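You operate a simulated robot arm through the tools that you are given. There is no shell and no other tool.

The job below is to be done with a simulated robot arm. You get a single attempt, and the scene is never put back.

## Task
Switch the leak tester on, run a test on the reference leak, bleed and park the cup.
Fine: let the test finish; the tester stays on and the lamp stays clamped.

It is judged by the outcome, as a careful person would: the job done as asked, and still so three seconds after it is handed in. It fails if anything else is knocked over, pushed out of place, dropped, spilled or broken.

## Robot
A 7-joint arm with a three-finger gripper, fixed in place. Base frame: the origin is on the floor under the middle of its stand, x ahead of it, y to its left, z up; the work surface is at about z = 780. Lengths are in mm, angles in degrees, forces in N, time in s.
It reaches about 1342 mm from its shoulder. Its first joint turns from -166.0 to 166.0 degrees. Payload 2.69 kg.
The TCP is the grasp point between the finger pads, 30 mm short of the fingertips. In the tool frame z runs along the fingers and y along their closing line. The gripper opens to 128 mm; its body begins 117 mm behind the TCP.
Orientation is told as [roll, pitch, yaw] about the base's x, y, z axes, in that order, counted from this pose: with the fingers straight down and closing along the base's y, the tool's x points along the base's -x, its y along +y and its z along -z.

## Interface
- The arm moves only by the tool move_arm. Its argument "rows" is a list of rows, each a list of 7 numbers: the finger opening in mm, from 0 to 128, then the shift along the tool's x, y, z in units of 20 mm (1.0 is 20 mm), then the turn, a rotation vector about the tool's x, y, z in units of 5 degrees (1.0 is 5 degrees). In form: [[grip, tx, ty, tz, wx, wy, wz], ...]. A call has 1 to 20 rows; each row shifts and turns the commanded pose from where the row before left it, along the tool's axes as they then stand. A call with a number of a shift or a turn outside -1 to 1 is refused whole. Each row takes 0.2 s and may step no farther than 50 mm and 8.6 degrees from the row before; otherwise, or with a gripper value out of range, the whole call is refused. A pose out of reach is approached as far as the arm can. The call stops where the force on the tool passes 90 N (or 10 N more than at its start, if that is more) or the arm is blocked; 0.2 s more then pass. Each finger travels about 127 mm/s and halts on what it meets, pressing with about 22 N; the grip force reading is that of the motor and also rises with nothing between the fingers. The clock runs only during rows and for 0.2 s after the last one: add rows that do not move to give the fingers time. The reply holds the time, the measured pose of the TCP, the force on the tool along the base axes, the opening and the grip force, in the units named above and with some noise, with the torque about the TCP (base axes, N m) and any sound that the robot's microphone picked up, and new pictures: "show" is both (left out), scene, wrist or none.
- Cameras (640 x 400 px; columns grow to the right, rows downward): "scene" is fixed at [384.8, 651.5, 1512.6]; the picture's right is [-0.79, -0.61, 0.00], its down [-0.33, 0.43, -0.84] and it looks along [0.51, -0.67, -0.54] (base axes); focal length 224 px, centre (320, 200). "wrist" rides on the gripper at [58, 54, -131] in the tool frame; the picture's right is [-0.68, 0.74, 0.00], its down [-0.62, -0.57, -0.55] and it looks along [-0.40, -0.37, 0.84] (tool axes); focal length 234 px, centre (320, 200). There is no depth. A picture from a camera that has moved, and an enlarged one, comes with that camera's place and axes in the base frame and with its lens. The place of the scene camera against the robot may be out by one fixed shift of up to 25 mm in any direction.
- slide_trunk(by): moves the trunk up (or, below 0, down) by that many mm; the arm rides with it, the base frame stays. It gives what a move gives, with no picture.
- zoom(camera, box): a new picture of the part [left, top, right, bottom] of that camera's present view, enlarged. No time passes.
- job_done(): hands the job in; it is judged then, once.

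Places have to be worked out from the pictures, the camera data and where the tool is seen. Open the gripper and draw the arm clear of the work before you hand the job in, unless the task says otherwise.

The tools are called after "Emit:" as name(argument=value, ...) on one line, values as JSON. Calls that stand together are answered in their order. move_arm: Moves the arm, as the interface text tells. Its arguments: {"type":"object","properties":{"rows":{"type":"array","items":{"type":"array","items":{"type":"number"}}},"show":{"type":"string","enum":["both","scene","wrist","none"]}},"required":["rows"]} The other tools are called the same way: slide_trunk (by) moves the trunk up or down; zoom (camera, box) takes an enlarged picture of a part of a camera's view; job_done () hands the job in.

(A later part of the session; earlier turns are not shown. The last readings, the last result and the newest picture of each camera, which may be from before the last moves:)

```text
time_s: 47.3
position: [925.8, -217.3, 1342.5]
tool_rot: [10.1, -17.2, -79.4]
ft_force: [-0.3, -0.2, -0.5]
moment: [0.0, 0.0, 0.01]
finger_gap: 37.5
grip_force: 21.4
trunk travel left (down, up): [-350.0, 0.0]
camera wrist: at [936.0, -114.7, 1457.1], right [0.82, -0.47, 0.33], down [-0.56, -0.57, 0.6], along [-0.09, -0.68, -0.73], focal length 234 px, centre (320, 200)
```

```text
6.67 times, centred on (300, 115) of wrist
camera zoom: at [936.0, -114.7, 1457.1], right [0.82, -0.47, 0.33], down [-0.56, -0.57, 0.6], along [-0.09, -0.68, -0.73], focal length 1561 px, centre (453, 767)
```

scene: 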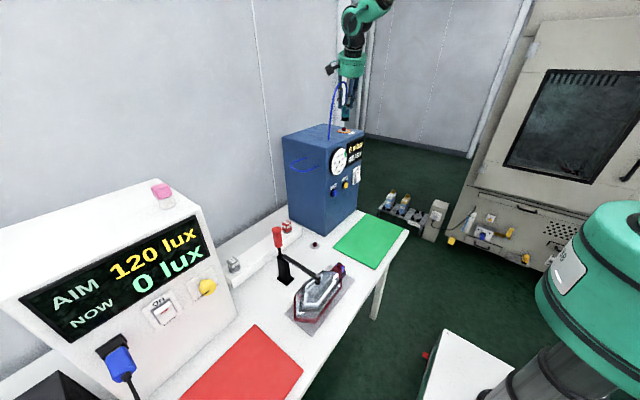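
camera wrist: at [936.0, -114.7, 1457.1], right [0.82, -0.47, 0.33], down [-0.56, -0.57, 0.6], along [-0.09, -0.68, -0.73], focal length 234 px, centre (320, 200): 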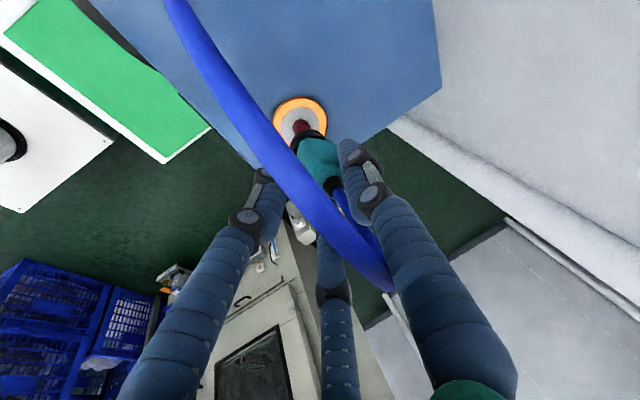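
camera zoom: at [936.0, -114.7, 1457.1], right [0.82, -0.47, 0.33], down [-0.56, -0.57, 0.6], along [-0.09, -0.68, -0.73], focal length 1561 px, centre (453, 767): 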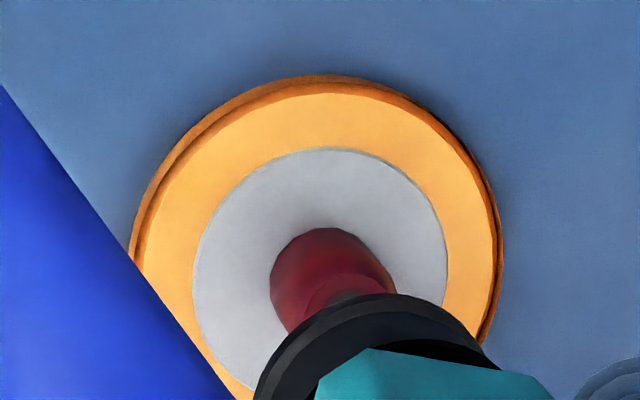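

Scene view shows the cup ~3 mm toward the robot relative to the nipple axis, the wrist view says ~4–6 mm in x. I shift +4 mm in x and lower ~23 mm (still clear of the nipple tip), then compare against the picture taken at the same height over the dock.

Emit:
move_arm(rows=[[20, 0.1, 0, 0.376, 0, 0, 0], [20, 0.1, 0, 0.376, 0, 0, 0], [20, 0.1, 0, 0.376, 0, 0, 0]])

Emit:
zoom(camera="scene", box=[325, 100, 357, 136])

Emit:
zoom(camera="wrist", box=[220, 60, 440, 240])

Emit:
zoom(camera="wrist", box=[260, 85, 340, 145])

```text
time_s: 48.1
position: [930.2, -216.8, 1319.7]
tool_rot: [10.3, -17.2, -79.5]
ft_force: [-0.3, 1.7, -0.2]
moment: [0.01, 0.02, 0.02]
finger_gap: 37.9
grip_force: 22.1
trunk travel left (down, up): [-350.0, 0.0]
camera wrist: at [939.6, -114.6, 1434.4], right [0.82, -0.46, 0.33], down [-0.56, -0.57, 0.6], along [-0.09, -0.68, -0.73], focal length 234 px, centre (320, 200)
```

scene: 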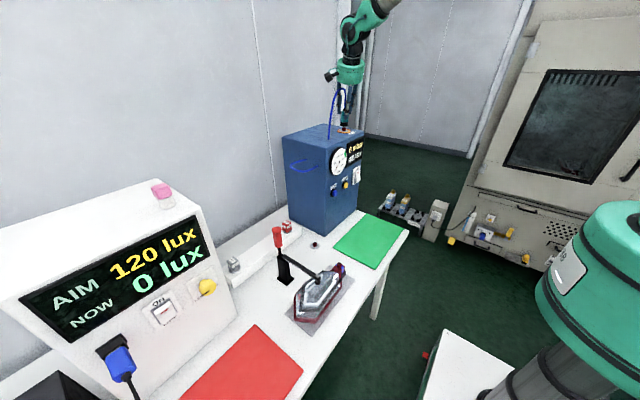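
wrist: 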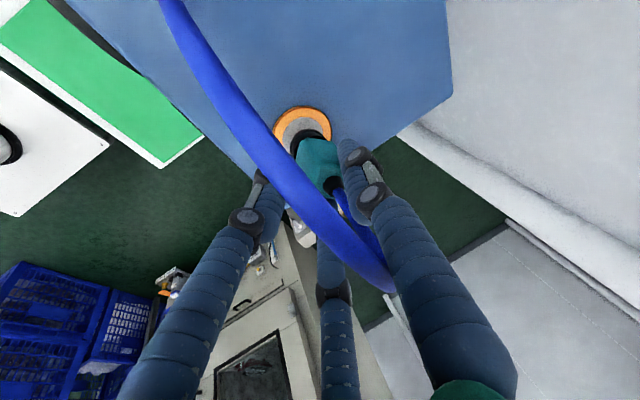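

```text
11.11 times, centred on (341, 118) of scene
camera zoom: at [384.8, 651.5, 1512.6], right [-0.79, -0.61, 0.0], down [-0.33, 0.43, -0.84], along [0.51, -0.67, -0.54], focal length 2495 px, centre (87, 1111)
```

zoom: 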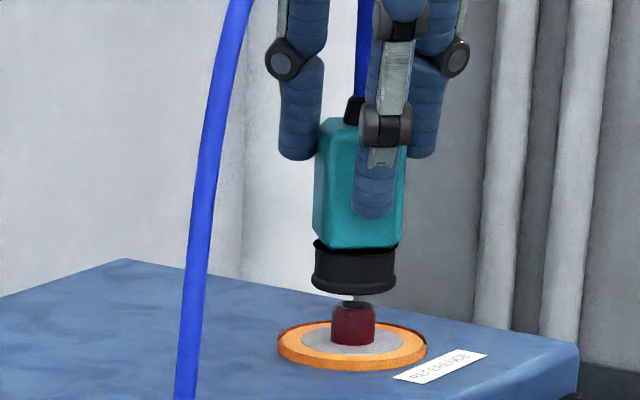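

```text
2.22 times, centred on (330, 150) of wrist
camera zoom: at [939.6, -114.6, 1434.4], right [0.82, -0.46, 0.33], down [-0.56, -0.57, 0.6], along [-0.09, -0.68, -0.73], focal length 520 px, centre (298, 311)
```

zoom: 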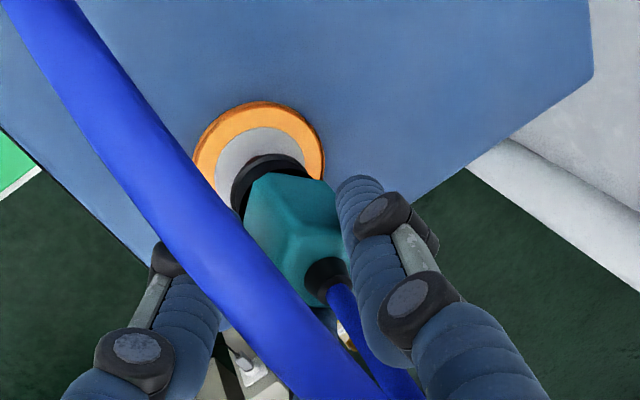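

```text
6.67 times, centred on (300, 115) of wrist
camera zoom: at [939.6, -114.6, 1434.4], right [0.82, -0.46, 0.33], down [-0.56, -0.57, 0.6], along [-0.09, -0.68, -0.73], focal length 1561 px, centre (453, 767)
```

zoom: 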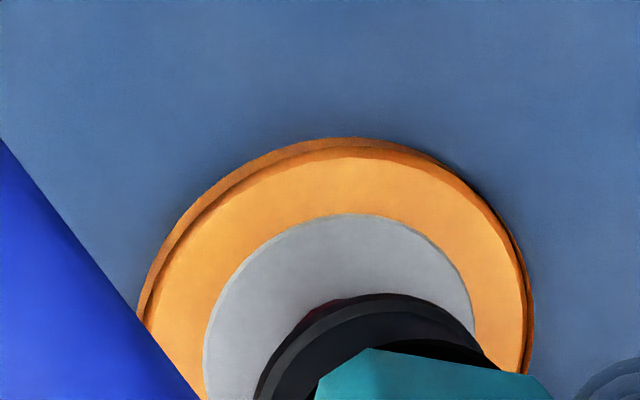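

Scene view now shows the cup aligned with the nipple laterally. I zoom more to measure rim versus disc in the wrist view for the remaining direction.

Emit:
zoom(camera="wrist", box=[272, 105, 344, 165])

Emit:
zoom(camera="scene", box=[334, 114, 354, 136])

```text
6.67 times, centred on (308, 135) of wrist
camera zoom: at [939.6, -114.6, 1434.4], right [0.82, -0.46, 0.33], down [-0.56, -0.57, 0.6], along [-0.09, -0.68, -0.73], focal length 1561 px, centre (400, 633)
```

zoom: 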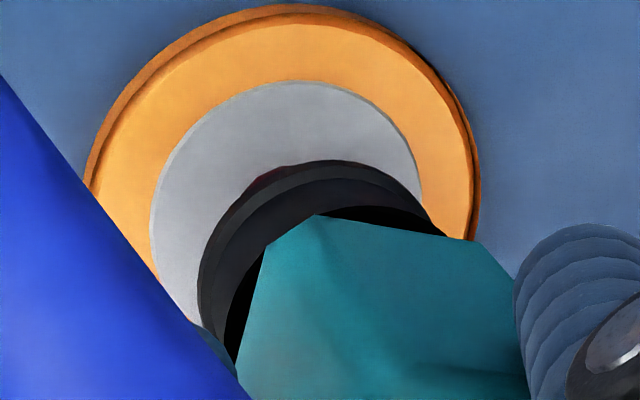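

```text
16.00 times, centred on (344, 125) of scene
camera zoom: at [384.8, 651.5, 1512.6], right [-0.79, -0.61, 0.0], down [-0.33, 0.43, -0.84], along [0.51, -0.67, -0.54], focal length 3592 px, centre (-64, 1400)
```

zoom: 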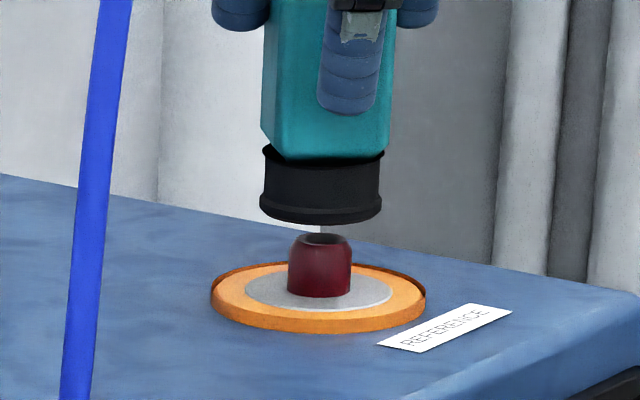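

Rim and disc agree within about 1 mm. I lower 18 mm vertically in small steps and check the force.

Emit:
move_arm(rows=[[20, 0.074, -0.043, 0.235, 0, 0, 0], [20, 0.074, -0.043, 0.235, 0, 0, 0], [20, 0.074, -0.043, 0.235, 0, 0, 0], [20, 0.044, -0.026, 0.141, 0, 0, 0]], show="none")

Emit:
zoom(camera="scene", box=[334, 114, 354, 136])

```text
time_s: 49.1
position: [930.4, -218.4, 1300.7]
tool_rot: [10.1, -17.3, -79.4]
ft_force: [7.3, -7.6, -3.3]
moment: [-0.43, -0.41, 0.04]
finger_gap: 37.9
grip_force: 21.8
trunk travel left (down, up): [-350.0, 0.0]
```

```text
16.00 times, centred on (344, 125) of scene
camera zoom: at [384.8, 651.5, 1512.6], right [-0.79, -0.61, 0.0], down [-0.33, 0.43, -0.84], along [0.51, -0.67, -0.54], focal length 3592 px, centre (-64, 1400)
```

zoom: 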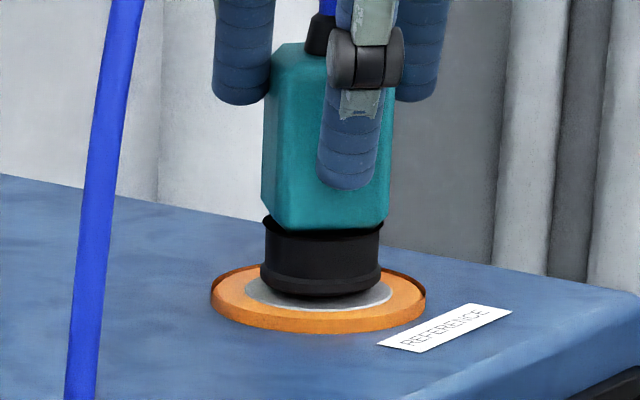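

A sideways reaction of ~10 N toward (+x, −y) shows the cup's inside touching the nipple. I shift ~1.5 mm that way to relieve it and check the force.

Emit:
move_arm(rows=[[20, -0.064, 0.029, 0.026, 0, 0, 0], [20, 0, 0, 0, 0, 0, 0]], show="none")

```text
time_s: 49.7
position: [929.5, -217.7, 1299.7]
tool_rot: [10.1, -17.3, -79.5]
ft_force: [-2.1, -0.5, -4.8]
moment: [0.02, 0.15, 0.0]
finger_gap: 37.8
grip_force: 22.1
trunk travel left (down, up): [-350.0, 0.0]
```

Side load is nearly gone. I lower the remaining ~3 mm in 1 mm steps.

Emit:
move_arm(rows=[[20, 0.015, -0.009, 0.047, 0, 0, 0], [20, 0.015, -0.009, 0.047, 0, 0, 0], [20, 0, 0, 0, 0, 0, 0]], show="none")

Emit:
zoom(camera="scene", box=[334, 114, 354, 136])

```text
time_s: 50.5
position: [929.1, -218.2, 1299.5]
tool_rot: [10.3, -17.4, -79.6]
ft_force: [0.8, -0.5, -0.2]
moment: [0.01, 0.04, 0.0]
finger_gap: 37.9
grip_force: 21.8
trunk travel left (down, up): [-350.0, 0.0]
```

```text
16.00 times, centred on (344, 125) of scene
camera zoom: at [384.8, 651.5, 1512.6], right [-0.79, -0.61, 0.0], down [-0.33, 0.43, -0.84], along [0.51, -0.67, -0.54], focal length 3592 px, centre (-64, 1400)
```

zoom: 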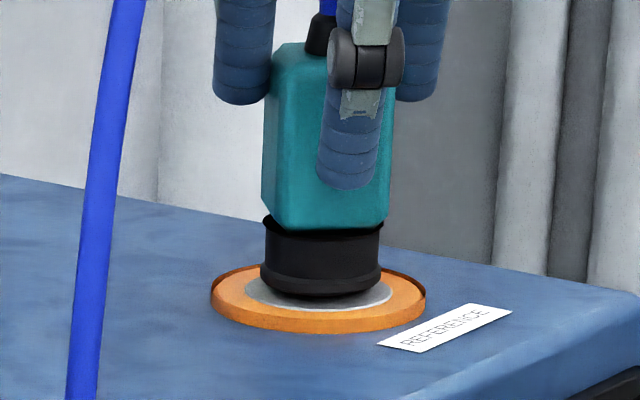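

By comparing ellipses the rim is still about 3 mm above the disc. I continue down in ~1 mm steps, watching for upward force.

Emit:
move_arm(rows=[[20, 0.015, -0.009, 0.047, 0, 0, 0], [20, 0.015, -0.009, 0.047, 0, 0, 0], [20, 0.015, -0.009, 0.047, 0, 0, 0], [20, 0, 0, 0, 0, 0, 0]], show="none")

Emit:
zoom(camera="scene", box=[334, 114, 354, 136])

```text
time_s: 51.5
position: [929.5, -218.3, 1297.5]
tool_rot: [10.4, -17.3, -79.5]
ft_force: [-0.2, -4.1, 5.6]
moment: [-0.26, -0.11, -0.09]
finger_gap: 37.9
grip_force: 22.1
trunk travel left (down, up): [-350.0, 0.0]
```

```text
16.00 times, centred on (344, 125) of scene
camera zoom: at [384.8, 651.5, 1512.6], right [-0.79, -0.61, 0.0], down [-0.33, 0.43, -0.84], along [0.51, -0.67, -0.54], focal length 3592 px, centre (-64, 1400)
```

zoom: 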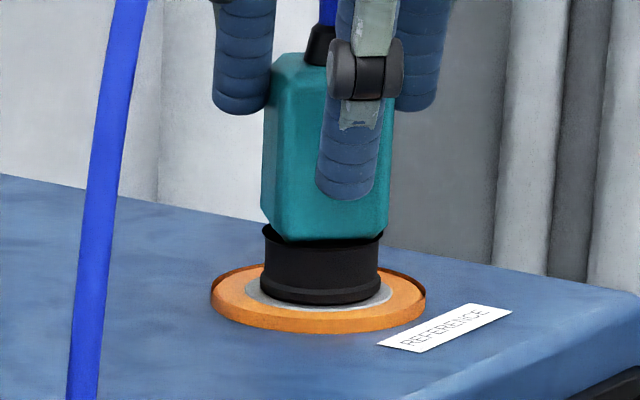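

Contact is building (Fz ≈ +5.6 N) at the predicted seating height. One more millimetre to seat it firmly.

Emit:
move_arm(rows=[[20, 0.015, -0.009, 0.047, 0, 0, 0], [20, 0, 0, 0, 0, 0, 0], [20, 0, 0, 0, 0, 0, 0]], show="wrist")

Emit:
zoom(camera="scene", box=[334, 114, 354, 136])

```text
time_s: 52.3
position: [929.6, -216.9, 1297.2]
tool_rot: [10.4, -17.3, -79.5]
ft_force: [-0.2, -4.9, 13.7]
moment: [-0.3, -0.12, -0.1]
finger_gap: 37.9
grip_force: 22.1
trunk travel left (down, up): [-350.0, 0.0]
camera wrist: at [939.0, -115.7, 1412.0], right [0.82, -0.46, 0.33], down [-0.56, -0.57, 0.6], along [-0.09, -0.68, -0.73], focal length 234 px, centre (320, 200)
```

wrist: 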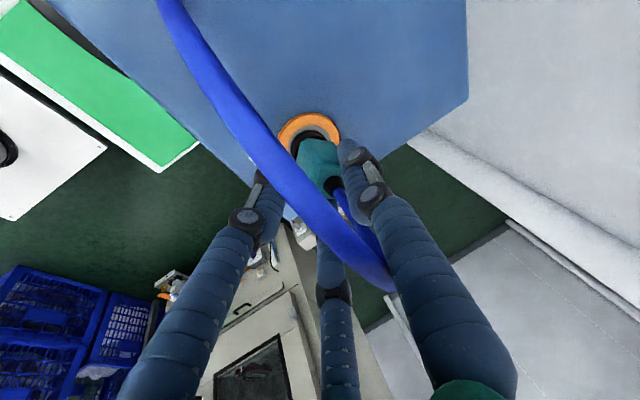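

```text
16.00 times, centred on (344, 125) of scene
camera zoom: at [384.8, 651.5, 1512.6], right [-0.79, -0.61, 0.0], down [-0.33, 0.43, -0.84], along [0.51, -0.67, -0.54], focal length 3592 px, centre (-64, 1400)
```

zoom: 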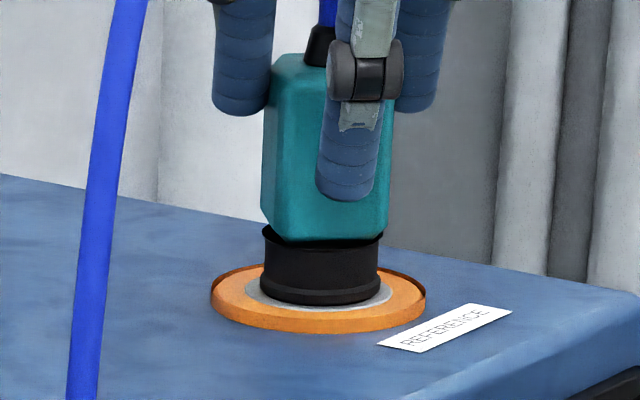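

The cup is seated (13.7 N down-force, rim flat on the disc). I ease off slightly and open the fingers in steps.

Emit:
move_arm(rows=[[20, -0.012, 0.007, -0.035, 0, 0, 0], [40, 0, 0, 0, 0, 0, 0], [48, 0, 0, 0, 0, 0, 0], [56, 0, 0, 0, 0, 0, 0], [66, 0, 0, 0, 0, 0, 0], [76, 0, 0, 0, 0, 0, 0], [76, 0, 0, 0, 0, 0, 0]], show="wrist")

Emit:
zoom(camera="scene", box=[328, 100, 360, 136])

```text
time_s: 53.9
position: [929.8, -217.9, 1296.9]
tool_rot: [10.3, -17.2, -79.5]
ft_force: [0.2, 0.8, -0.3]
moment: [0.0, 0.01, -0.01]
finger_gap: 76.2
grip_force: 0.0
trunk travel left (down, up): [-350.0, 0.0]
camera wrist: at [939.7, -115.6, 1411.6], right [0.82, -0.47, 0.33], down [-0.56, -0.57, 0.6], along [-0.09, -0.68, -0.73], focal length 234 px, centre (320, 200)
```

wrist: 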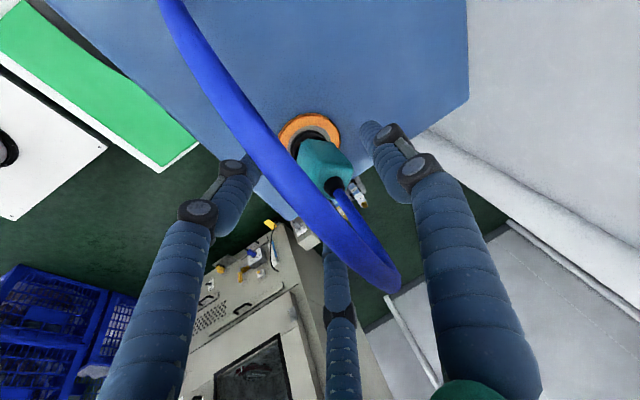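

```text
11.11 times, centred on (344, 118) of scene
camera zoom: at [384.8, 651.5, 1512.6], right [-0.79, -0.61, 0.0], down [-0.33, 0.43, -0.84], along [0.51, -0.67, -0.54], focal length 2495 px, centre (53, 1111)
```

zoom: 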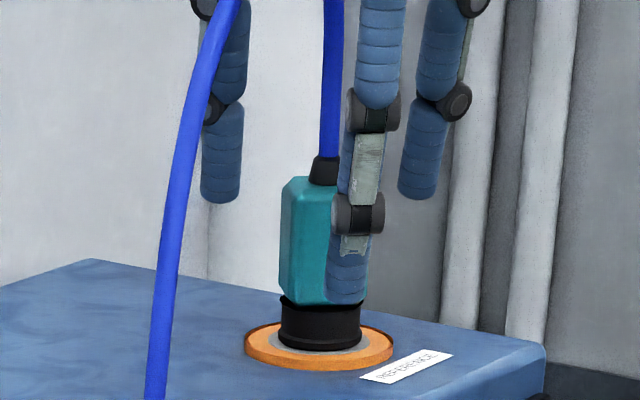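

The cup stands by itself on the reference. I retract slowly along the tool axis, checking that the cup and hose are not dragged.

Emit:
move_arm(rows=[[76, 0, 0, -0.5, 0, 0, 0], [76, 0, 0, -0.5, 0, 0, 0], [76, 0, 0, -0.75, 0, 0, 0], [76, 0, 0, -1, 0, 0, 0], [76, 0, 0, -1, 0, 0, 0], [76, 0, 0, -1, 0, 0, 0]])

Emit:
zoom(camera="scene", box=[310, 70, 390, 150])

```text
time_s: 55.3
position: [909.5, -192.3, 1386.9]
tool_rot: [10.3, -17.2, -79.5]
ft_force: [0.8, 0.4, -0.2]
moment: [0.05, -0.01, -0.02]
finger_gap: 75.9
grip_force: 0.1
trunk travel left (down, up): [-350.0, 0.0]
camera wrist: at [919.3, -89.8, 1500.8], right [0.82, -0.46, 0.33], down [-0.56, -0.57, 0.6], along [-0.09, -0.68, -0.73], focal length 234 px, centre (320, 200)
```

scene: 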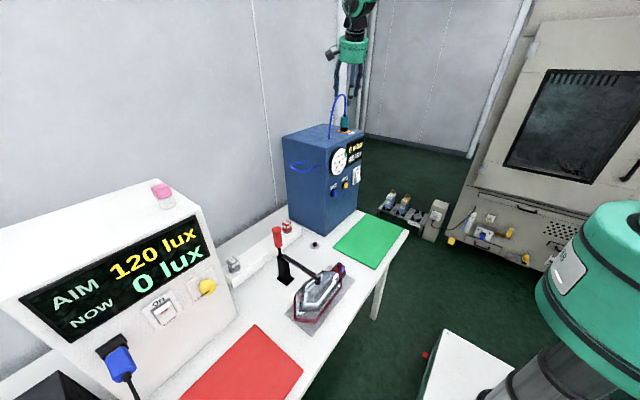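
wrist: 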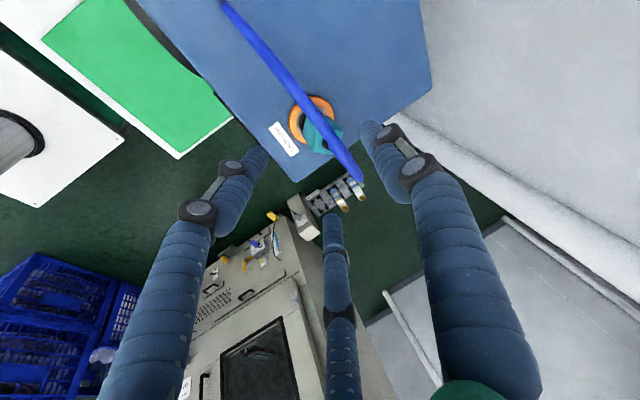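

```text
5.00 times, centred on (350, 110) of scene
camera zoom: at [384.8, 651.5, 1512.6], right [-0.79, -0.61, 0.0], down [-0.33, 0.43, -0.84], along [0.51, -0.67, -0.54], focal length 1123 px, centre (170, 650)
```

zoom: 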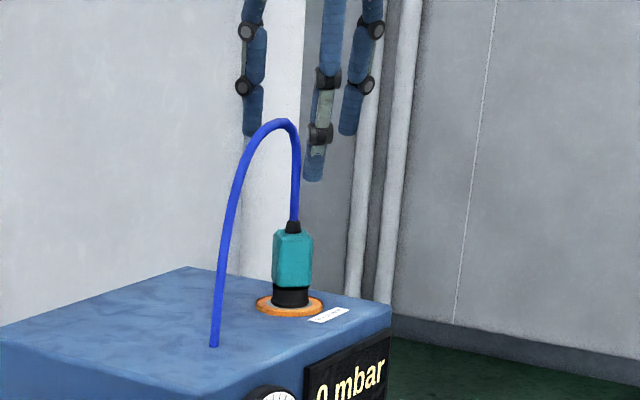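

The cup stays put with the hose arching freely. I go up 60 mm and pull back 200 mm toward the robot, clear of the tester, before reorienting to press TEST.

Emit:
move_arm(rows=[[76, -0.295, 0.17, -0.94, 0, 0, 0], [76, -0.295, 0.17, -0.94, 0, 0, 0], [76, -0.295, 0.17, -0.94, 0, 0, 0], [76, 0.176, -0.958, -0.229, 0, 0, 0], [60, 0.176, -0.958, -0.229, 0, 0, 0], [40, 0.176, -0.958, -0.229, 0, 0, 0], [20, 0.176, -0.958, -0.229, 0, 0, 0], [0, 0.176, -0.958, -0.229, 0, 0, 0], [0, 0.176, -0.958, -0.229, 0, 0, 0], [0, 0.176, -0.958, -0.229, 0, 0, 0], [0, 0.176, -0.958, -0.229, 0, 0, 0], [0, 0.176, -0.958, -0.229, 0, 0, 0], [0, 0.176, -0.958, -0.229, 0, 0, 0]])

```text
time_s: 58.1
position: [704.8, -190.8, 1445.7]
tool_rot: [10.4, -17.2, -79.5]
ft_force: [0.2, -0.5, 1.0]
moment: [-0.01, 0.0, 0.0]
finger_gap: 2.5
grip_force: 22.0
trunk travel left (down, up): [-350.0, 0.0]
camera wrist: at [715.5, -89.0, 1560.8], right [0.82, -0.47, 0.33], down [-0.56, -0.57, 0.6], along [-0.09, -0.68, -0.73], focal length 234 px, centre (320, 200)
```

scene: 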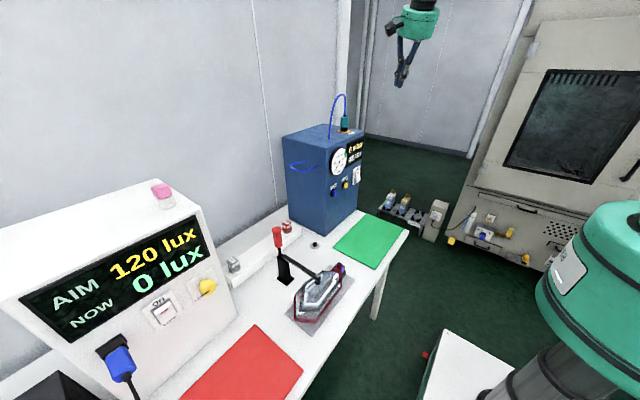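
wrist: 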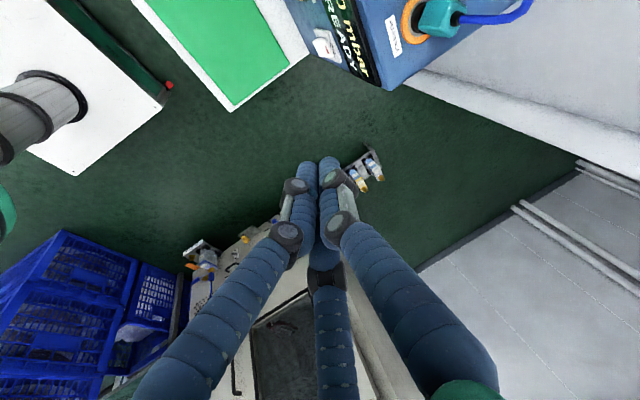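

Fingers are closed. I tilt the tool to about 50° from vertical pointing toward +x (minimal rotation) in this free space.

Emit:
move_arm(rows=[[0, 0, 0, 0, -0.964, 0.086, 0], [0, 0, 0, 0, -0.964, 0.086, 0], [0, 0, 0, 0, -0.964, 0.086, 0], [0, 0, 0, 0, -0.964, 0.086, 0], [0, 0, 0, 0, -0.964, 0.086, 0], [0, 0, 0, 0, -0.964, 0.086, 0], [0, 0, 0, 0, -0.964, 0.086, 0], [0, 0, 0, 0, -0.964, 0.086, 0]])

```text
time_s: 59.9
position: [685.0, -195.3, 1401.1]
tool_rot: [32.4, -22.7, -83.6]
ft_force: [1.6, 0.2, 0.0]
moment: [0.0, 0.06, 0.0]
finger_gap: 2.0
grip_force: 22.1
out of reach, approached as far as the arm can: row 1, 2, 3, 4, 5, 6, 7, 8
trunk travel left (down, up): [-350.0, 0.0]
camera wrist: at [647.0, -90.6, 1507.9], right [0.67, -0.4, 0.62], down [-0.71, -0.59, 0.38], along [0.22, -0.7, -0.68], focal length 234 px, centre (320, 200)
```

scene: 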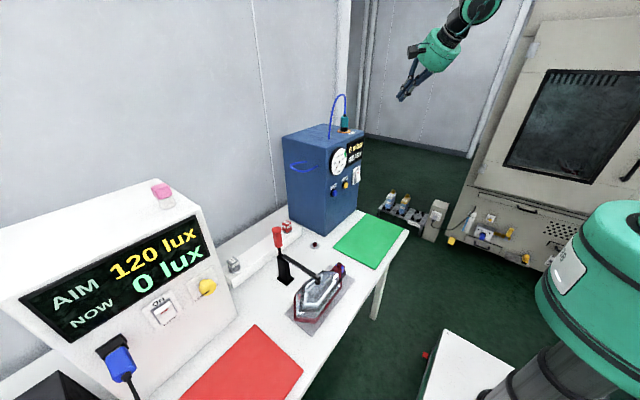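
wrist: 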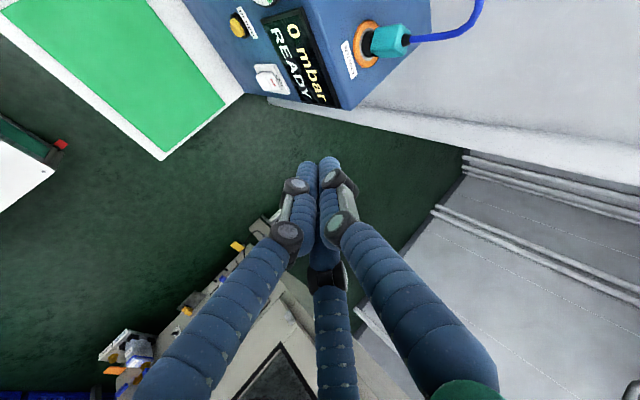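

The last wrist joint is at its limit again; with nothing in hand I can freely roll about the tool axis away from it. I roll +40° and look at the result.

Emit:
move_arm(rows=[[0, 0, 0, 0, 0, 0, 1], [0, 0, 0, 0, 0, 0, 1], [0, 0, 0, 0, 0, 0, 1], [0, 0, 0, 0, 0, 0, 1], [0, 0, 0, 0, 0, 0, 1], [0, 0, 0, 0, 0, 0, 1], [0, 0, 0, 0, 0, 0, 1], [0, 0, 0, 0, 0, 0, 1]], show="none")

```text
time_s: 61.7
position: [672.8, -187.6, 1372.2]
tool_rot: [38.8, 0.1, -112.1]
ft_force: [0.0, -0.7, -0.1]
moment: [0.0, -0.02, -0.03]
finger_gap: 2.3
grip_force: 22.6
out of reach, approached as far as the arm can: row 1
trunk travel left (down, up): [-350.0, 0.0]
```

Roll succeeded. I lower the trunk by 250 mm (joints fixed) so the arm works at a more comfortable relative height for pressing forward.

Emit:
slide_trunk(by=-250)

```text
time_s: 64.3
position: [672.9, -188.2, 1122.3]
tool_rot: [38.9, 0.1, -112.2]
ft_force: [-0.7, -0.4, 0.1]
moment: [0.0, 0.0, -0.01]
finger_gap: 2.3
grip_force: 21.9
trunk travel left (down, up): [-100.0, 250.0]
```

I now tilt the tool further toward horizontal, aiming the closed fingertips at +x with about 25° of downward slope.

Emit:
move_arm(rows=[[0, 0, 0, 0, -0.668, 0.586, 0], [0, 0, 0, 0, -0.668, 0.586, 0], [0, 0, 0, 0, -0.668, 0.586, 0], [0, 0, 0, 0, -0.668, 0.586, 0], [0, 0, 0, 0, -0.668, 0.586, 0], [0, 0, 0, 0, -0.668, 0.586, 0], [0, 0, 0, 0, -0.668, 0.586, 0]])

```text
time_s: 65.9
position: [672.2, -187.5, 1122.4]
tool_rot: [64.4, 12.9, -96.1]
ft_force: [-0.5, 0.5, 0.2]
moment: [0.01, 0.0, -0.02]
finger_gap: 2.1
grip_force: 22.1
trunk travel left (down, up): [-100.0, 250.0]
camera wrist: at [580.5, -143.2, 1238.4], right [0.23, -0.84, 0.5], down [-0.79, -0.46, -0.4], along [0.57, -0.3, -0.77], focal length 234 px, centre (320, 200)
```

scene: 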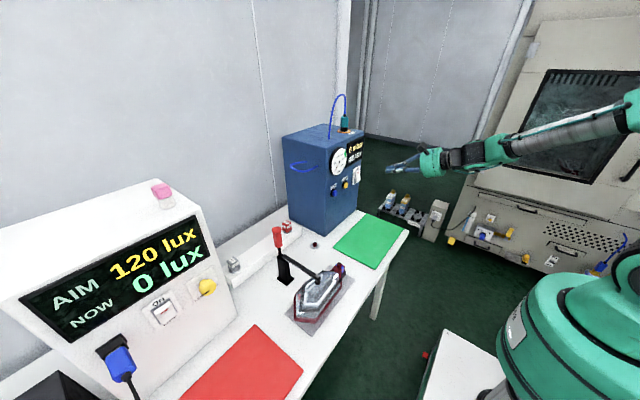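
wrist: 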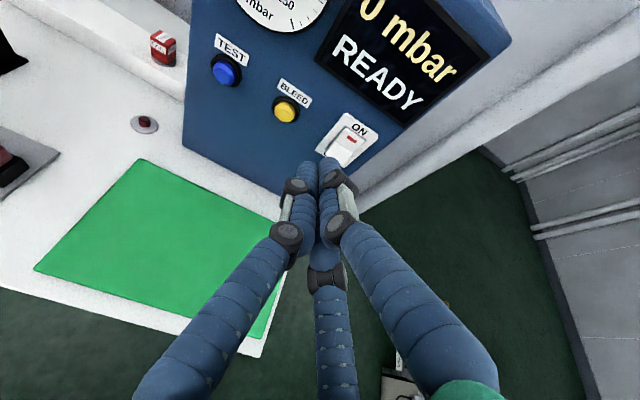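

Excellent—upright view of the panel with no joint limits. TEST is at about (861, -54, 1007). I move toward a point in front of it.

Emit:
move_arm(rows=[[0, 0.62, -0.574, 0.555, 0, 0, 0], [0, 0.62, -0.574, 0.555, 0, 0, 0], [0, 0.62, -0.574, 0.555, 0, 0, 0], [0, 0.62, -0.574, 0.555, 0, 0, 0], [0, 0.62, -0.574, 0.555, 0, 0, 0], [0, 0.62, -0.574, 0.555, 0, 0, 0], [0, 0.62, -0.574, 0.555, 0, 0, 0], [0, 0.62, -0.574, 0.555, 0, 0, 0], [0, 0.62, -0.574, 0.555, 0, 0, 0]])

```text
time_s: 67.9
position: [733.4, -53.6, 1013.8]
tool_rot: [64.3, 13.0, -96.0]
ft_force: [-1.1, 0.9, 0.1]
moment: [0.05, 0.0, 0.02]
finger_gap: 2.1
grip_force: 22.0
trunk travel left (down, up): [-100.0, 250.0]
camera wrist: at [641.1, -9.6, 1130.2], right [0.23, -0.84, 0.49], down [-0.79, -0.46, -0.4], along [0.56, -0.3, -0.77], focal length 234 px, centre (320, 200)
```

scene: 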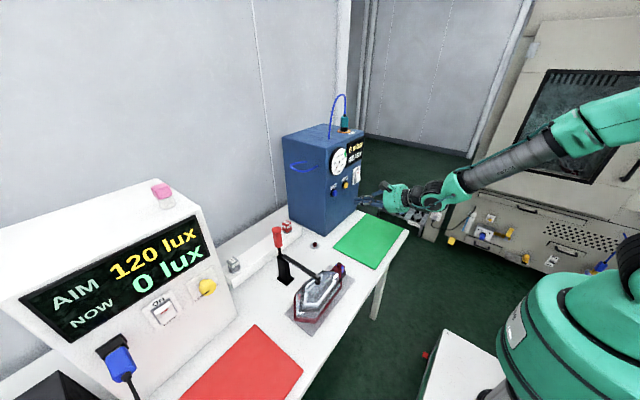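
wrist: 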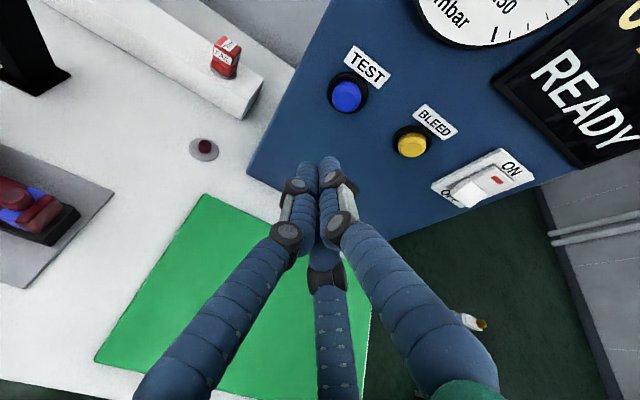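

TEST confirmed at (861, -53, 1005), directly ahead of the fingertips. I advance 70 mm in +x, then creep.

Emit:
move_arm(rows=[[0, 0.104, 0.408, 0.907, 0, 0, 0], [0, 0.104, 0.408, 0.907, 0, 0, 0], [0, 0.104, 0.408, 0.907, 0, 0, 0], [0, 0.052, 0.204, 0.4535, 0, 0, 0]], show="wrist")

Emit:
zoom(camera="scene", box=[310, 140, 400, 220])

```text
time_s: 68.9
position: [802.7, -56.2, 1015.2]
tool_rot: [64.1, 13.0, -96.0]
ft_force: [-0.3, -0.3, 0.3]
moment: [-0.01, -0.03, 0.01]
finger_gap: 2.1
grip_force: 22.4
trunk travel left (down, up): [-100.0, 250.0]
camera wrist: at [710.7, -10.5, 1130.9], right [0.23, -0.84, 0.49], down [-0.79, -0.46, -0.4], along [0.56, -0.3, -0.77], focal length 234 px, centre (320, 200)
```

wrist: 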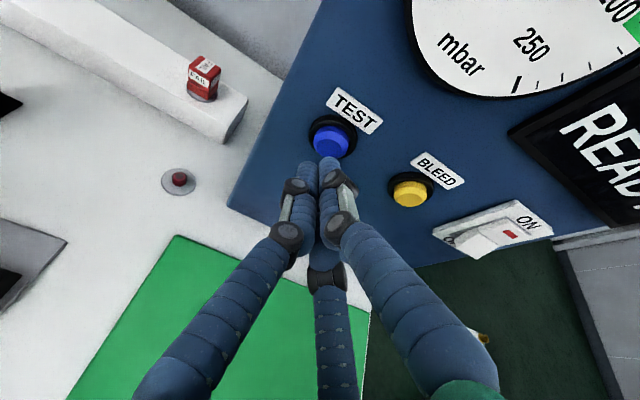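

```text
5.00 times, centred on (355, 180) of scene
camera zoom: at [384.8, 651.5, 1512.6], right [-0.79, -0.61, 0.0], down [-0.33, 0.43, -0.84], along [0.51, -0.67, -0.54], focal length 1123 px, centre (145, 300)
```

zoom: 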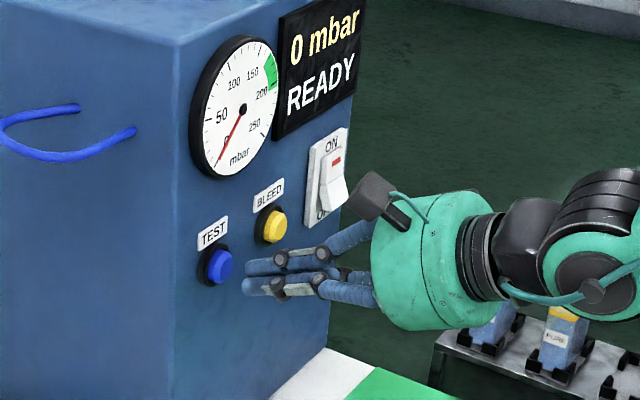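

Tips are ~25 mm short of the button. I correct 3 mm in y and creep forward in 4 mm steps.

Emit:
move_arm(rows=[[0, 0.166, 0.045, 0.181, 0, 0, 0], [0, 0.021, 0.082, 0.181, 0, 0, 0], [0, 0.021, 0.082, 0.181, 0, 0, 0], [0, 0.021, 0.082, 0.181, 0, 0, 0], [0, 0.021, 0.082, 0.181, 0, 0, 0]], show="scene")

Emit:
zoom(camera="scene", box=[310, 130, 390, 210])

```text
time_s: 70.1
position: [822.5, -52.5, 1013.4]
tool_rot: [64.2, 13.1, -95.8]
ft_force: [-0.5, -0.7, -0.3]
moment: [0.01, 0.02, -0.01]
finger_gap: 2.2
grip_force: 22.3
trunk travel left (down, up): [-100.0, 250.0]
```

scene: 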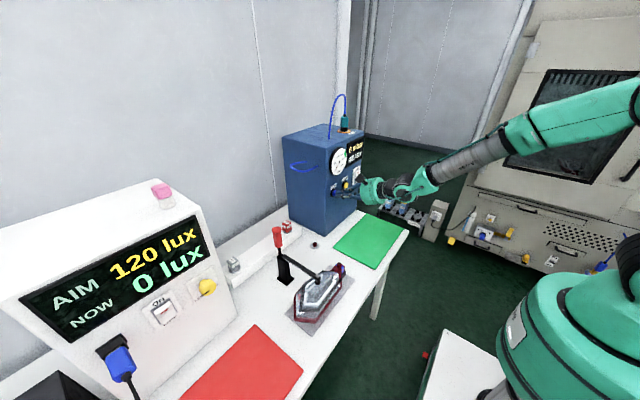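

```text
5.00 times, centred on (350, 170) of scene
camera zoom: at [384.8, 651.5, 1512.6], right [-0.79, -0.61, 0.0], down [-0.33, 0.43, -0.84], along [0.51, -0.67, -0.54], focal length 1123 px, centre (170, 350)
```

zoom: 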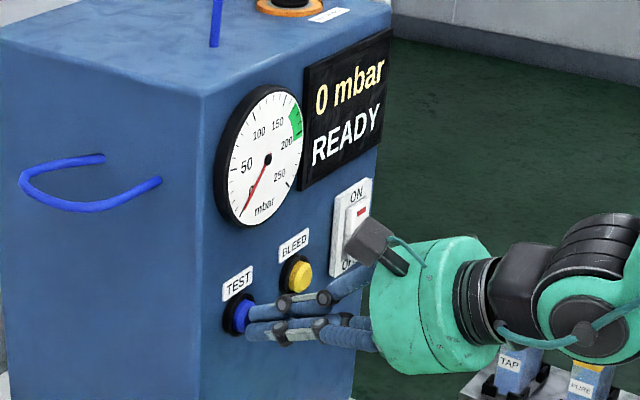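

No contact force yet; the fingertips are right at the button. I continue in 2 mm steps.

Emit:
move_arm(rows=[[0, 0.01, 0.041, 0.091, 0, 0, 0], [0, 0.01, 0.041, 0.091, 0, 0, 0], [0, 0.01, 0.041, 0.091, 0, 0, 0]], show="none")

Emit:
zoom(camera="scene", box=[310, 130, 390, 210])

```text
time_s: 70.9
position: [827.4, -52.3, 1013.9]
tool_rot: [64.2, 13.0, -95.9]
ft_force: [-6.7, 0.4, 0.3]
moment: [-0.03, -0.01, -0.01]
finger_gap: 2.3
grip_force: 22.4
trunk travel left (down, up): [-100.0, 250.0]
heard: click
```

```text
5.00 times, centred on (350, 170) of scene
camera zoom: at [384.8, 651.5, 1512.6], right [-0.79, -0.61, 0.0], down [-0.33, 0.43, -0.84], along [0.51, -0.67, -0.54], focal length 1123 px, centre (170, 350)
```

zoom: 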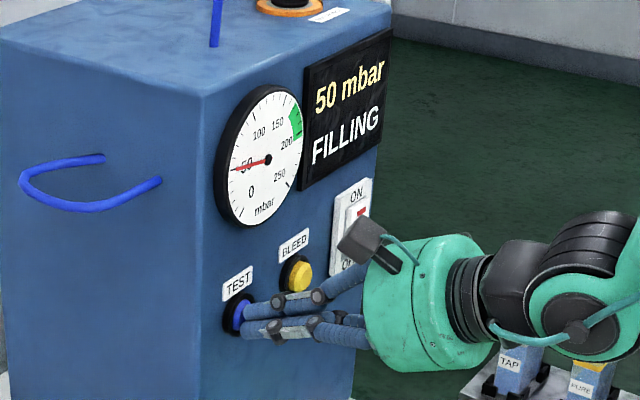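

A click was heard and the display shows FILLING, 50 mbar: the test runs. I back off 30 mm from the button and wait.

Emit:
move_arm(rows=[[0, -0.052, -0.204, -0.4535, 0, 0, 0], [0, -0.104, -0.408, -0.907, 0, 0, 0], [0, 0, 0, 0, 0, 0, 0], [0, 0, 0, 0, 0, 0, 0], [0, 0, 0, 0, 0, 0, 0], [0, 0, 0, 0, 0, 0, 0], [0, 0, 0, 0, 0, 0, 0], [0, 0, 0, 0, 0, 0, 0], [0, 0, 0, 0, 0, 0, 0], [0, 0, 0, 0, 0, 0, 0]], show="none")

Emit:
zoom(camera="scene", box=[310, 120, 390, 200])

```text
time_s: 73.1
position: [796.8, -54.1, 1013.1]
tool_rot: [64.2, 13.0, -95.9]
ft_force: [-1.2, 0.0, 0.2]
moment: [0.02, -0.01, 0.0]
finger_gap: 2.2
grip_force: 22.1
trunk travel left (down, up): [-100.0, 250.0]
```

```text
5.00 times, centred on (350, 160) of scene
camera zoom: at [384.8, 651.5, 1512.6], right [-0.79, -0.61, 0.0], down [-0.33, 0.43, -0.84], along [0.51, -0.67, -0.54], focal length 1123 px, centre (170, 400)
```

zoom: 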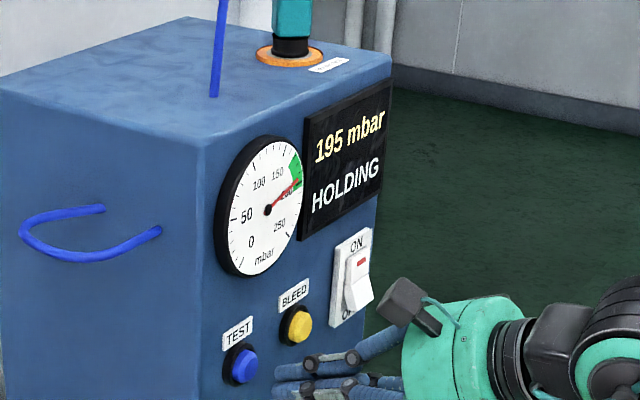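

It is HOLDING at 195 mbar. While it runs I move sideways to stand in front of BLEED without touching it, and wait.

Emit:
move_arm(rows=[[0, -0.863, 0.219, 0, 0, 0, 0], [0, -0.863, 0.219, 0, 0, 0, 0], [0, -0.863, 0.219, 0, 0, 0, 0], [0, -0.863, 0.219, 0, 0, 0, 0], [0, -0.863, 0.219, 0, 0, 0, 0], [0, 0, 0, 0, 0, 0, 0], [0, 0, 0, 0, 0, 0, 0], [0, 0, 0, 0, 0, 0, 0], [0, 0, 0, 0, 0, 0, 0], [0, 0, 0, 0, 0, 0, 0]])

Emit:
zoom(camera="scene", box=[310, 120, 390, 200])

```text
time_s: 75.3
position: [796.8, -141.3, 1015.5]
tool_rot: [64.3, 13.0, -96.1]
ft_force: [-0.5, -0.1, 0.3]
moment: [0.02, 0.0, 0.0]
finger_gap: 2.6
grip_force: 22.4
trunk travel left (down, up): [-100.0, 250.0]
camera wrist: at [705.7, -97.0, 1130.6], right [0.23, -0.84, 0.5], down [-0.79, -0.46, -0.4], along [0.56, -0.3, -0.77], focal length 234 px, centre (320, 200)
```

scene: 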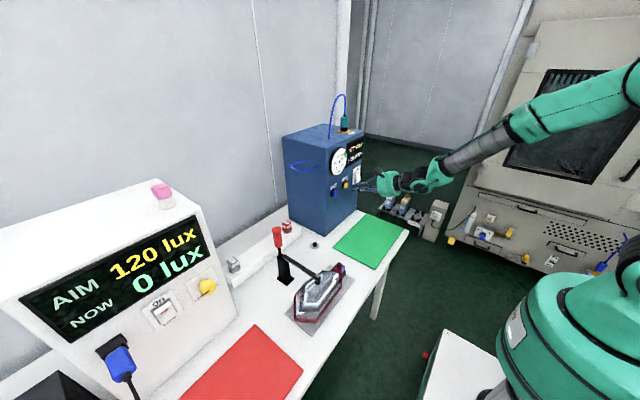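
wrist: 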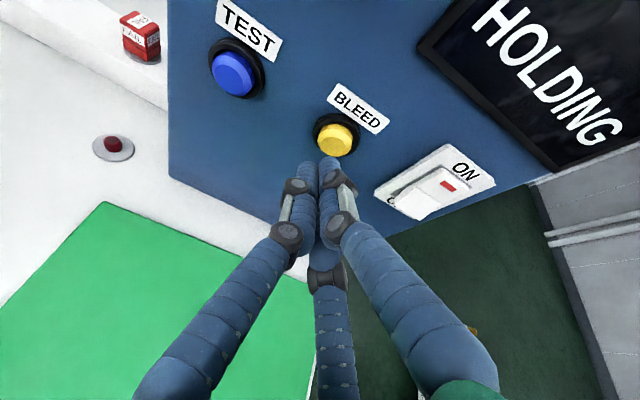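

```text
5.00 times, centred on (350, 160) of scene
camera zoom: at [384.8, 651.5, 1512.6], right [-0.79, -0.61, 0.0], down [-0.33, 0.43, -0.84], along [0.51, -0.67, -0.54], focal length 1123 px, centre (170, 400)
```

zoom: 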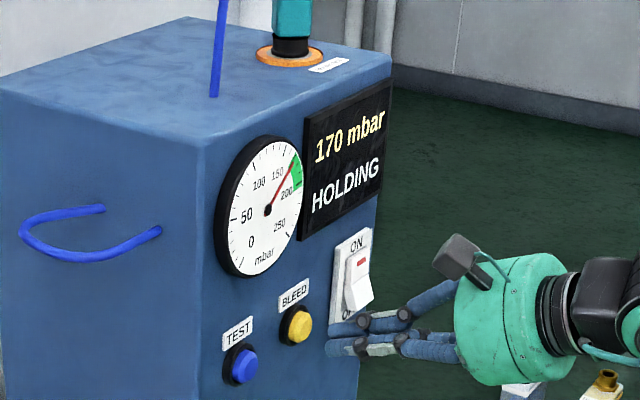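

Pressure is falling (170 mbar) on the reference leak, still HOLDING. I wait two more seconds.

Emit:
move_arm(rows=[[0, 0, 0, 0, 0, 0, 0], [0, 0, 0, 0, 0, 0, 0], [0, 0, 0, 0, 0, 0, 0], [0, 0, 0, 0, 0, 0, 0], [0, 0, 0, 0, 0, 0, 0], [0, 0, 0, 0, 0, 0, 0], [0, 0, 0, 0, 0, 0, 0], [0, 0, 0, 0, 0, 0, 0], [0, 0, 0, 0, 0, 0, 0], [0, 0, 0, 0, 0, 0, 0]], show="none")

Emit:
zoom(camera="scene", box=[310, 120, 390, 200])

```text
time_s: 77.5
position: [797.8, -142.0, 1014.9]
tool_rot: [64.3, 13.0, -96.1]
ft_force: [0.1, -0.2, 0.5]
moment: [0.02, -0.02, -0.01]
finger_gap: 2.3
grip_force: 22.4
trunk travel left (down, up): [-100.0, 250.0]
```

```text
5.00 times, centred on (350, 160) of scene
camera zoom: at [384.8, 651.5, 1512.6], right [-0.79, -0.61, 0.0], down [-0.33, 0.43, -0.84], along [0.51, -0.67, -0.54], focal length 1123 px, centre (170, 400)
```

zoom: 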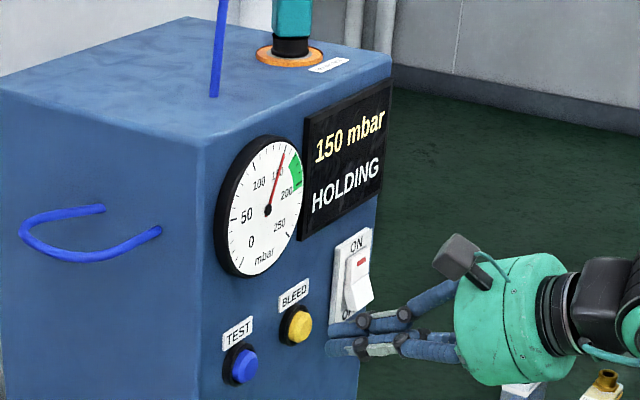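

Still HOLDING at 150 mbar. I keep waiting.

Emit:
move_arm(rows=[[0, 0, 0, 0, 0, 0, 0], [0, 0, 0, 0, 0, 0, 0], [0, 0, 0, 0, 0, 0, 0], [0, 0, 0, 0, 0, 0, 0], [0, 0, 0, 0, 0, 0, 0], [0, 0, 0, 0, 0, 0, 0], [0, 0, 0, 0, 0, 0, 0], [0, 0, 0, 0, 0, 0, 0], [0, 0, 0, 0, 0, 0, 0], [0, 0, 0, 0, 0, 0, 0]], show="none")

Emit:
zoom(camera="scene", box=[310, 120, 390, 200])

```text
time_s: 79.7
position: [797.5, -141.6, 1015.5]
tool_rot: [64.3, 12.9, -96.1]
ft_force: [-0.6, 0.3, -0.6]
moment: [0.01, 0.01, -0.01]
finger_gap: 2.6
grip_force: 21.7
trunk travel left (down, up): [-100.0, 250.0]
```

```text
5.00 times, centred on (350, 160) of scene
camera zoom: at [384.8, 651.5, 1512.6], right [-0.79, -0.61, 0.0], down [-0.33, 0.43, -0.84], along [0.51, -0.67, -0.54], focal length 1123 px, centre (170, 400)
```

zoom: 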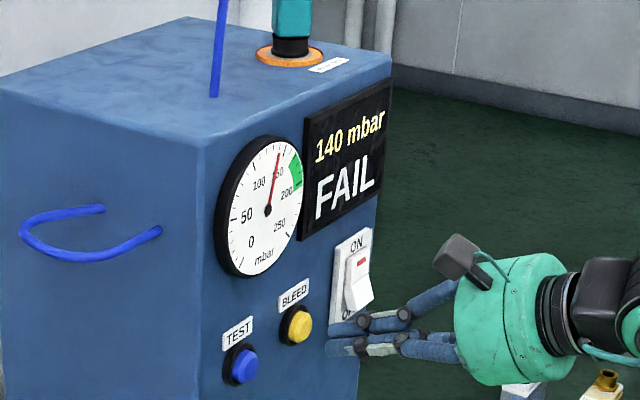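

The test finished with FAIL at 140 mbar, as a reference leak should give. Now I press BLEED: advance ~24 mm then creep 2 mm steps.

Emit:
move_arm(rows=[[0, 0.052, 0.204, 0.4535, 0, 0, 0], [0, 0.052, 0.204, 0.4535, 0, 0, 0], [0, 0.026, 0.102, 0.227, 0, 0, 0], [0, 0.01, 0.041, 0.091, 0, 0, 0], [0, 0.01, 0.041, 0.091, 0, 0, 0]], show="none")

Emit:
zoom(camera="scene", box=[310, 120, 390, 200])

```text
time_s: 80.9
position: [827.7, -141.1, 1014.8]
tool_rot: [64.3, 13.0, -96.1]
ft_force: [-3.2, -0.2, 1.6]
moment: [-0.02, -0.03, -0.03]
finger_gap: 2.2
grip_force: 21.6
trunk travel left (down, up): [-100.0, 250.0]
heard: click
```

```text
5.00 times, centred on (350, 160) of scene
camera zoom: at [384.8, 651.5, 1512.6], right [-0.79, -0.61, 0.0], down [-0.33, 0.43, -0.84], along [0.51, -0.67, -0.54], focal length 1123 px, centre (170, 400)
```

zoom: 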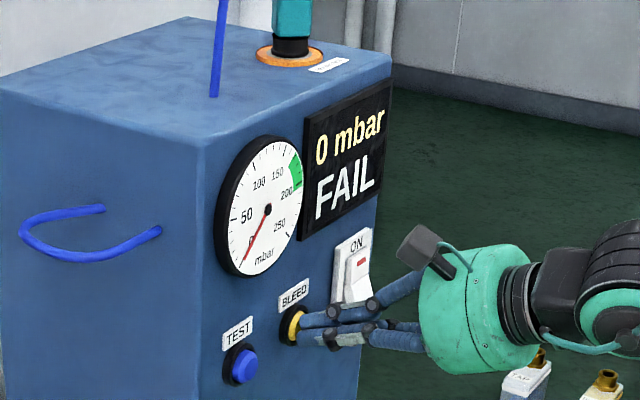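

A click, and the gauge and display read 0 mbar. I back off from BLEED and retreat the tool to (≈735) x, then check the readings again.

Emit:
move_arm(rows=[[0, -0.052, -0.204, -0.4535, 0, 0, 0], [0, -0.104, -0.408, -0.907, 0, 0, 0], [0, -0.104, -0.408, -0.907, 0, 0, 0], [0, -0.104, -0.408, -0.907, 0, 0, 0], [0, -0.104, -0.408, -0.907, 0, 0, 0], [0, -0.104, -0.408, -0.907, 0, 0, 0]], show="wrist")

Emit:
zoom(camera="scene", box=[310, 90, 400, 200])

```text
time_s: 82.3
position: [717.1, -142.8, 1014.0]
tool_rot: [64.3, 12.9, -96.2]
ft_force: [1.1, -0.3, 0.4]
moment: [0.01, -0.02, -0.03]
finger_gap: 2.3
grip_force: 21.6
trunk travel left (down, up): [-100.0, 250.0]
camera wrist: at [625.8, -97.1, 1129.6], right [0.23, -0.84, 0.5], down [-0.79, -0.46, -0.4], along [0.56, -0.3, -0.77], focal length 234 px, centre (320, 200)
```

wrist: 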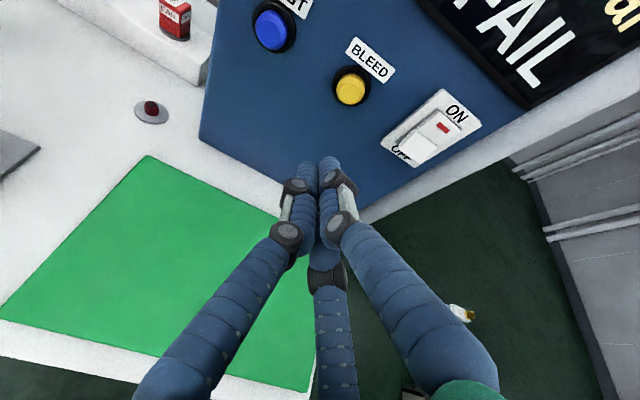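

```text
3.64 times, centred on (355, 145) of scene
camera zoom: at [384.8, 651.5, 1512.6], right [-0.79, -0.61, 0.0], down [-0.33, 0.43, -0.84], along [0.51, -0.67, -0.54], focal length 816 px, centre (193, 400)
```

zoom: 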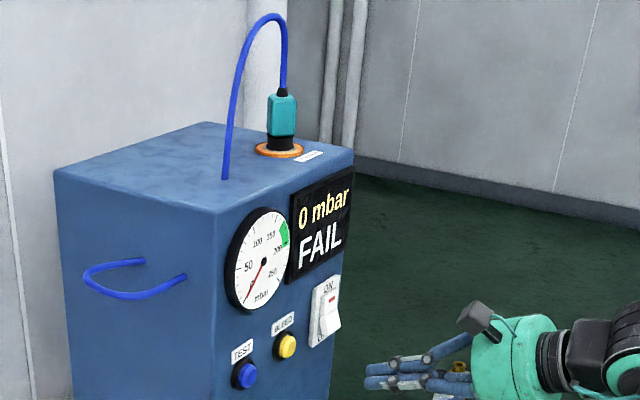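

Bled: 0 mbar, tester still on, cup still seated. To fetch the cup I first raise the trunk back by 250 mm (joints fixed), well in front of the panel.

Emit:
slide_trunk(by=250)

```text
time_s: 84.9
position: [717.5, -141.8, 1263.6]
tool_rot: [64.3, 12.8, -96.2]
ft_force: [-1.3, 0.0, 0.6]
moment: [-0.04, -0.02, 0.0]
finger_gap: 2.5
grip_force: 22.2
trunk travel left (down, up): [-350.0, 0.0]
```

I rise 200 mm and then move forward over the tester (above the hose arch), opening the fingers to 76 mm on the way.

Emit:
move_arm(rows=[[0, 0.223, 0.879, -0.421, 0, 0, 0], [0, 0.223, 0.879, -0.421, 0, 0, 0], [0, 0.223, 0.879, -0.421, 0, 0, 0], [0, 0.223, 0.879, -0.421, 0, 0, 0], [0, 0.223, 0.879, -0.421, 0, 0, 0], [0, 0.223, 0.879, -0.421, 0, 0, 0], [0, 0.223, 0.879, -0.421, 0, 0, 0], [20, 0.223, 0.879, -0.421, 0, 0, 0], [40, 0.223, 0.879, -0.421, 0, 0, 0], [60, 0.223, 0.879, -0.421, 0, 0, 0], [76, 0, 0, 0, 0, 0, 0]])

```text
time_s: 87.3
position: [719.1, -141.5, 1465.7]
tool_rot: [64.3, 13.0, -96.2]
ft_force: [-0.6, 0.1, -0.4]
moment: [0.0, 0.01, -0.02]
finger_gap: 75.9
grip_force: 0.0
trunk travel left (down, up): [-350.0, 0.0]
camera wrist: at [626.5, -97.4, 1580.7], right [0.23, -0.84, 0.5], down [-0.79, -0.46, -0.4], along [0.56, -0.3, -0.77], focal length 234 px, centre (320, 200)
```

scene: 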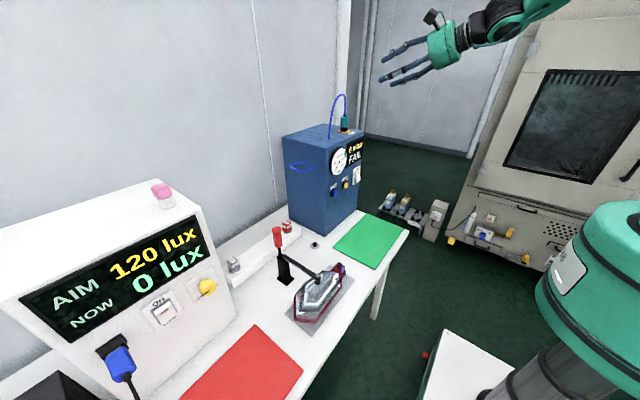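
wrist: 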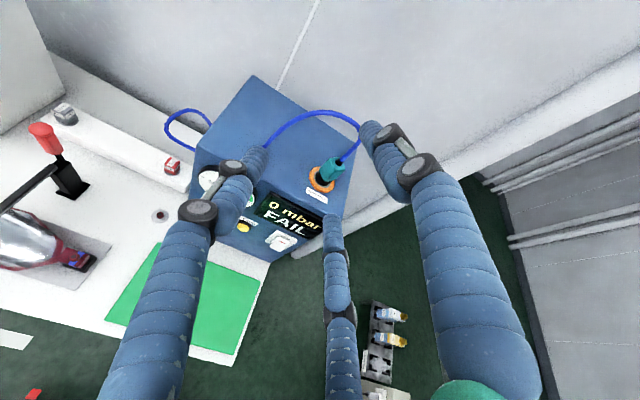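

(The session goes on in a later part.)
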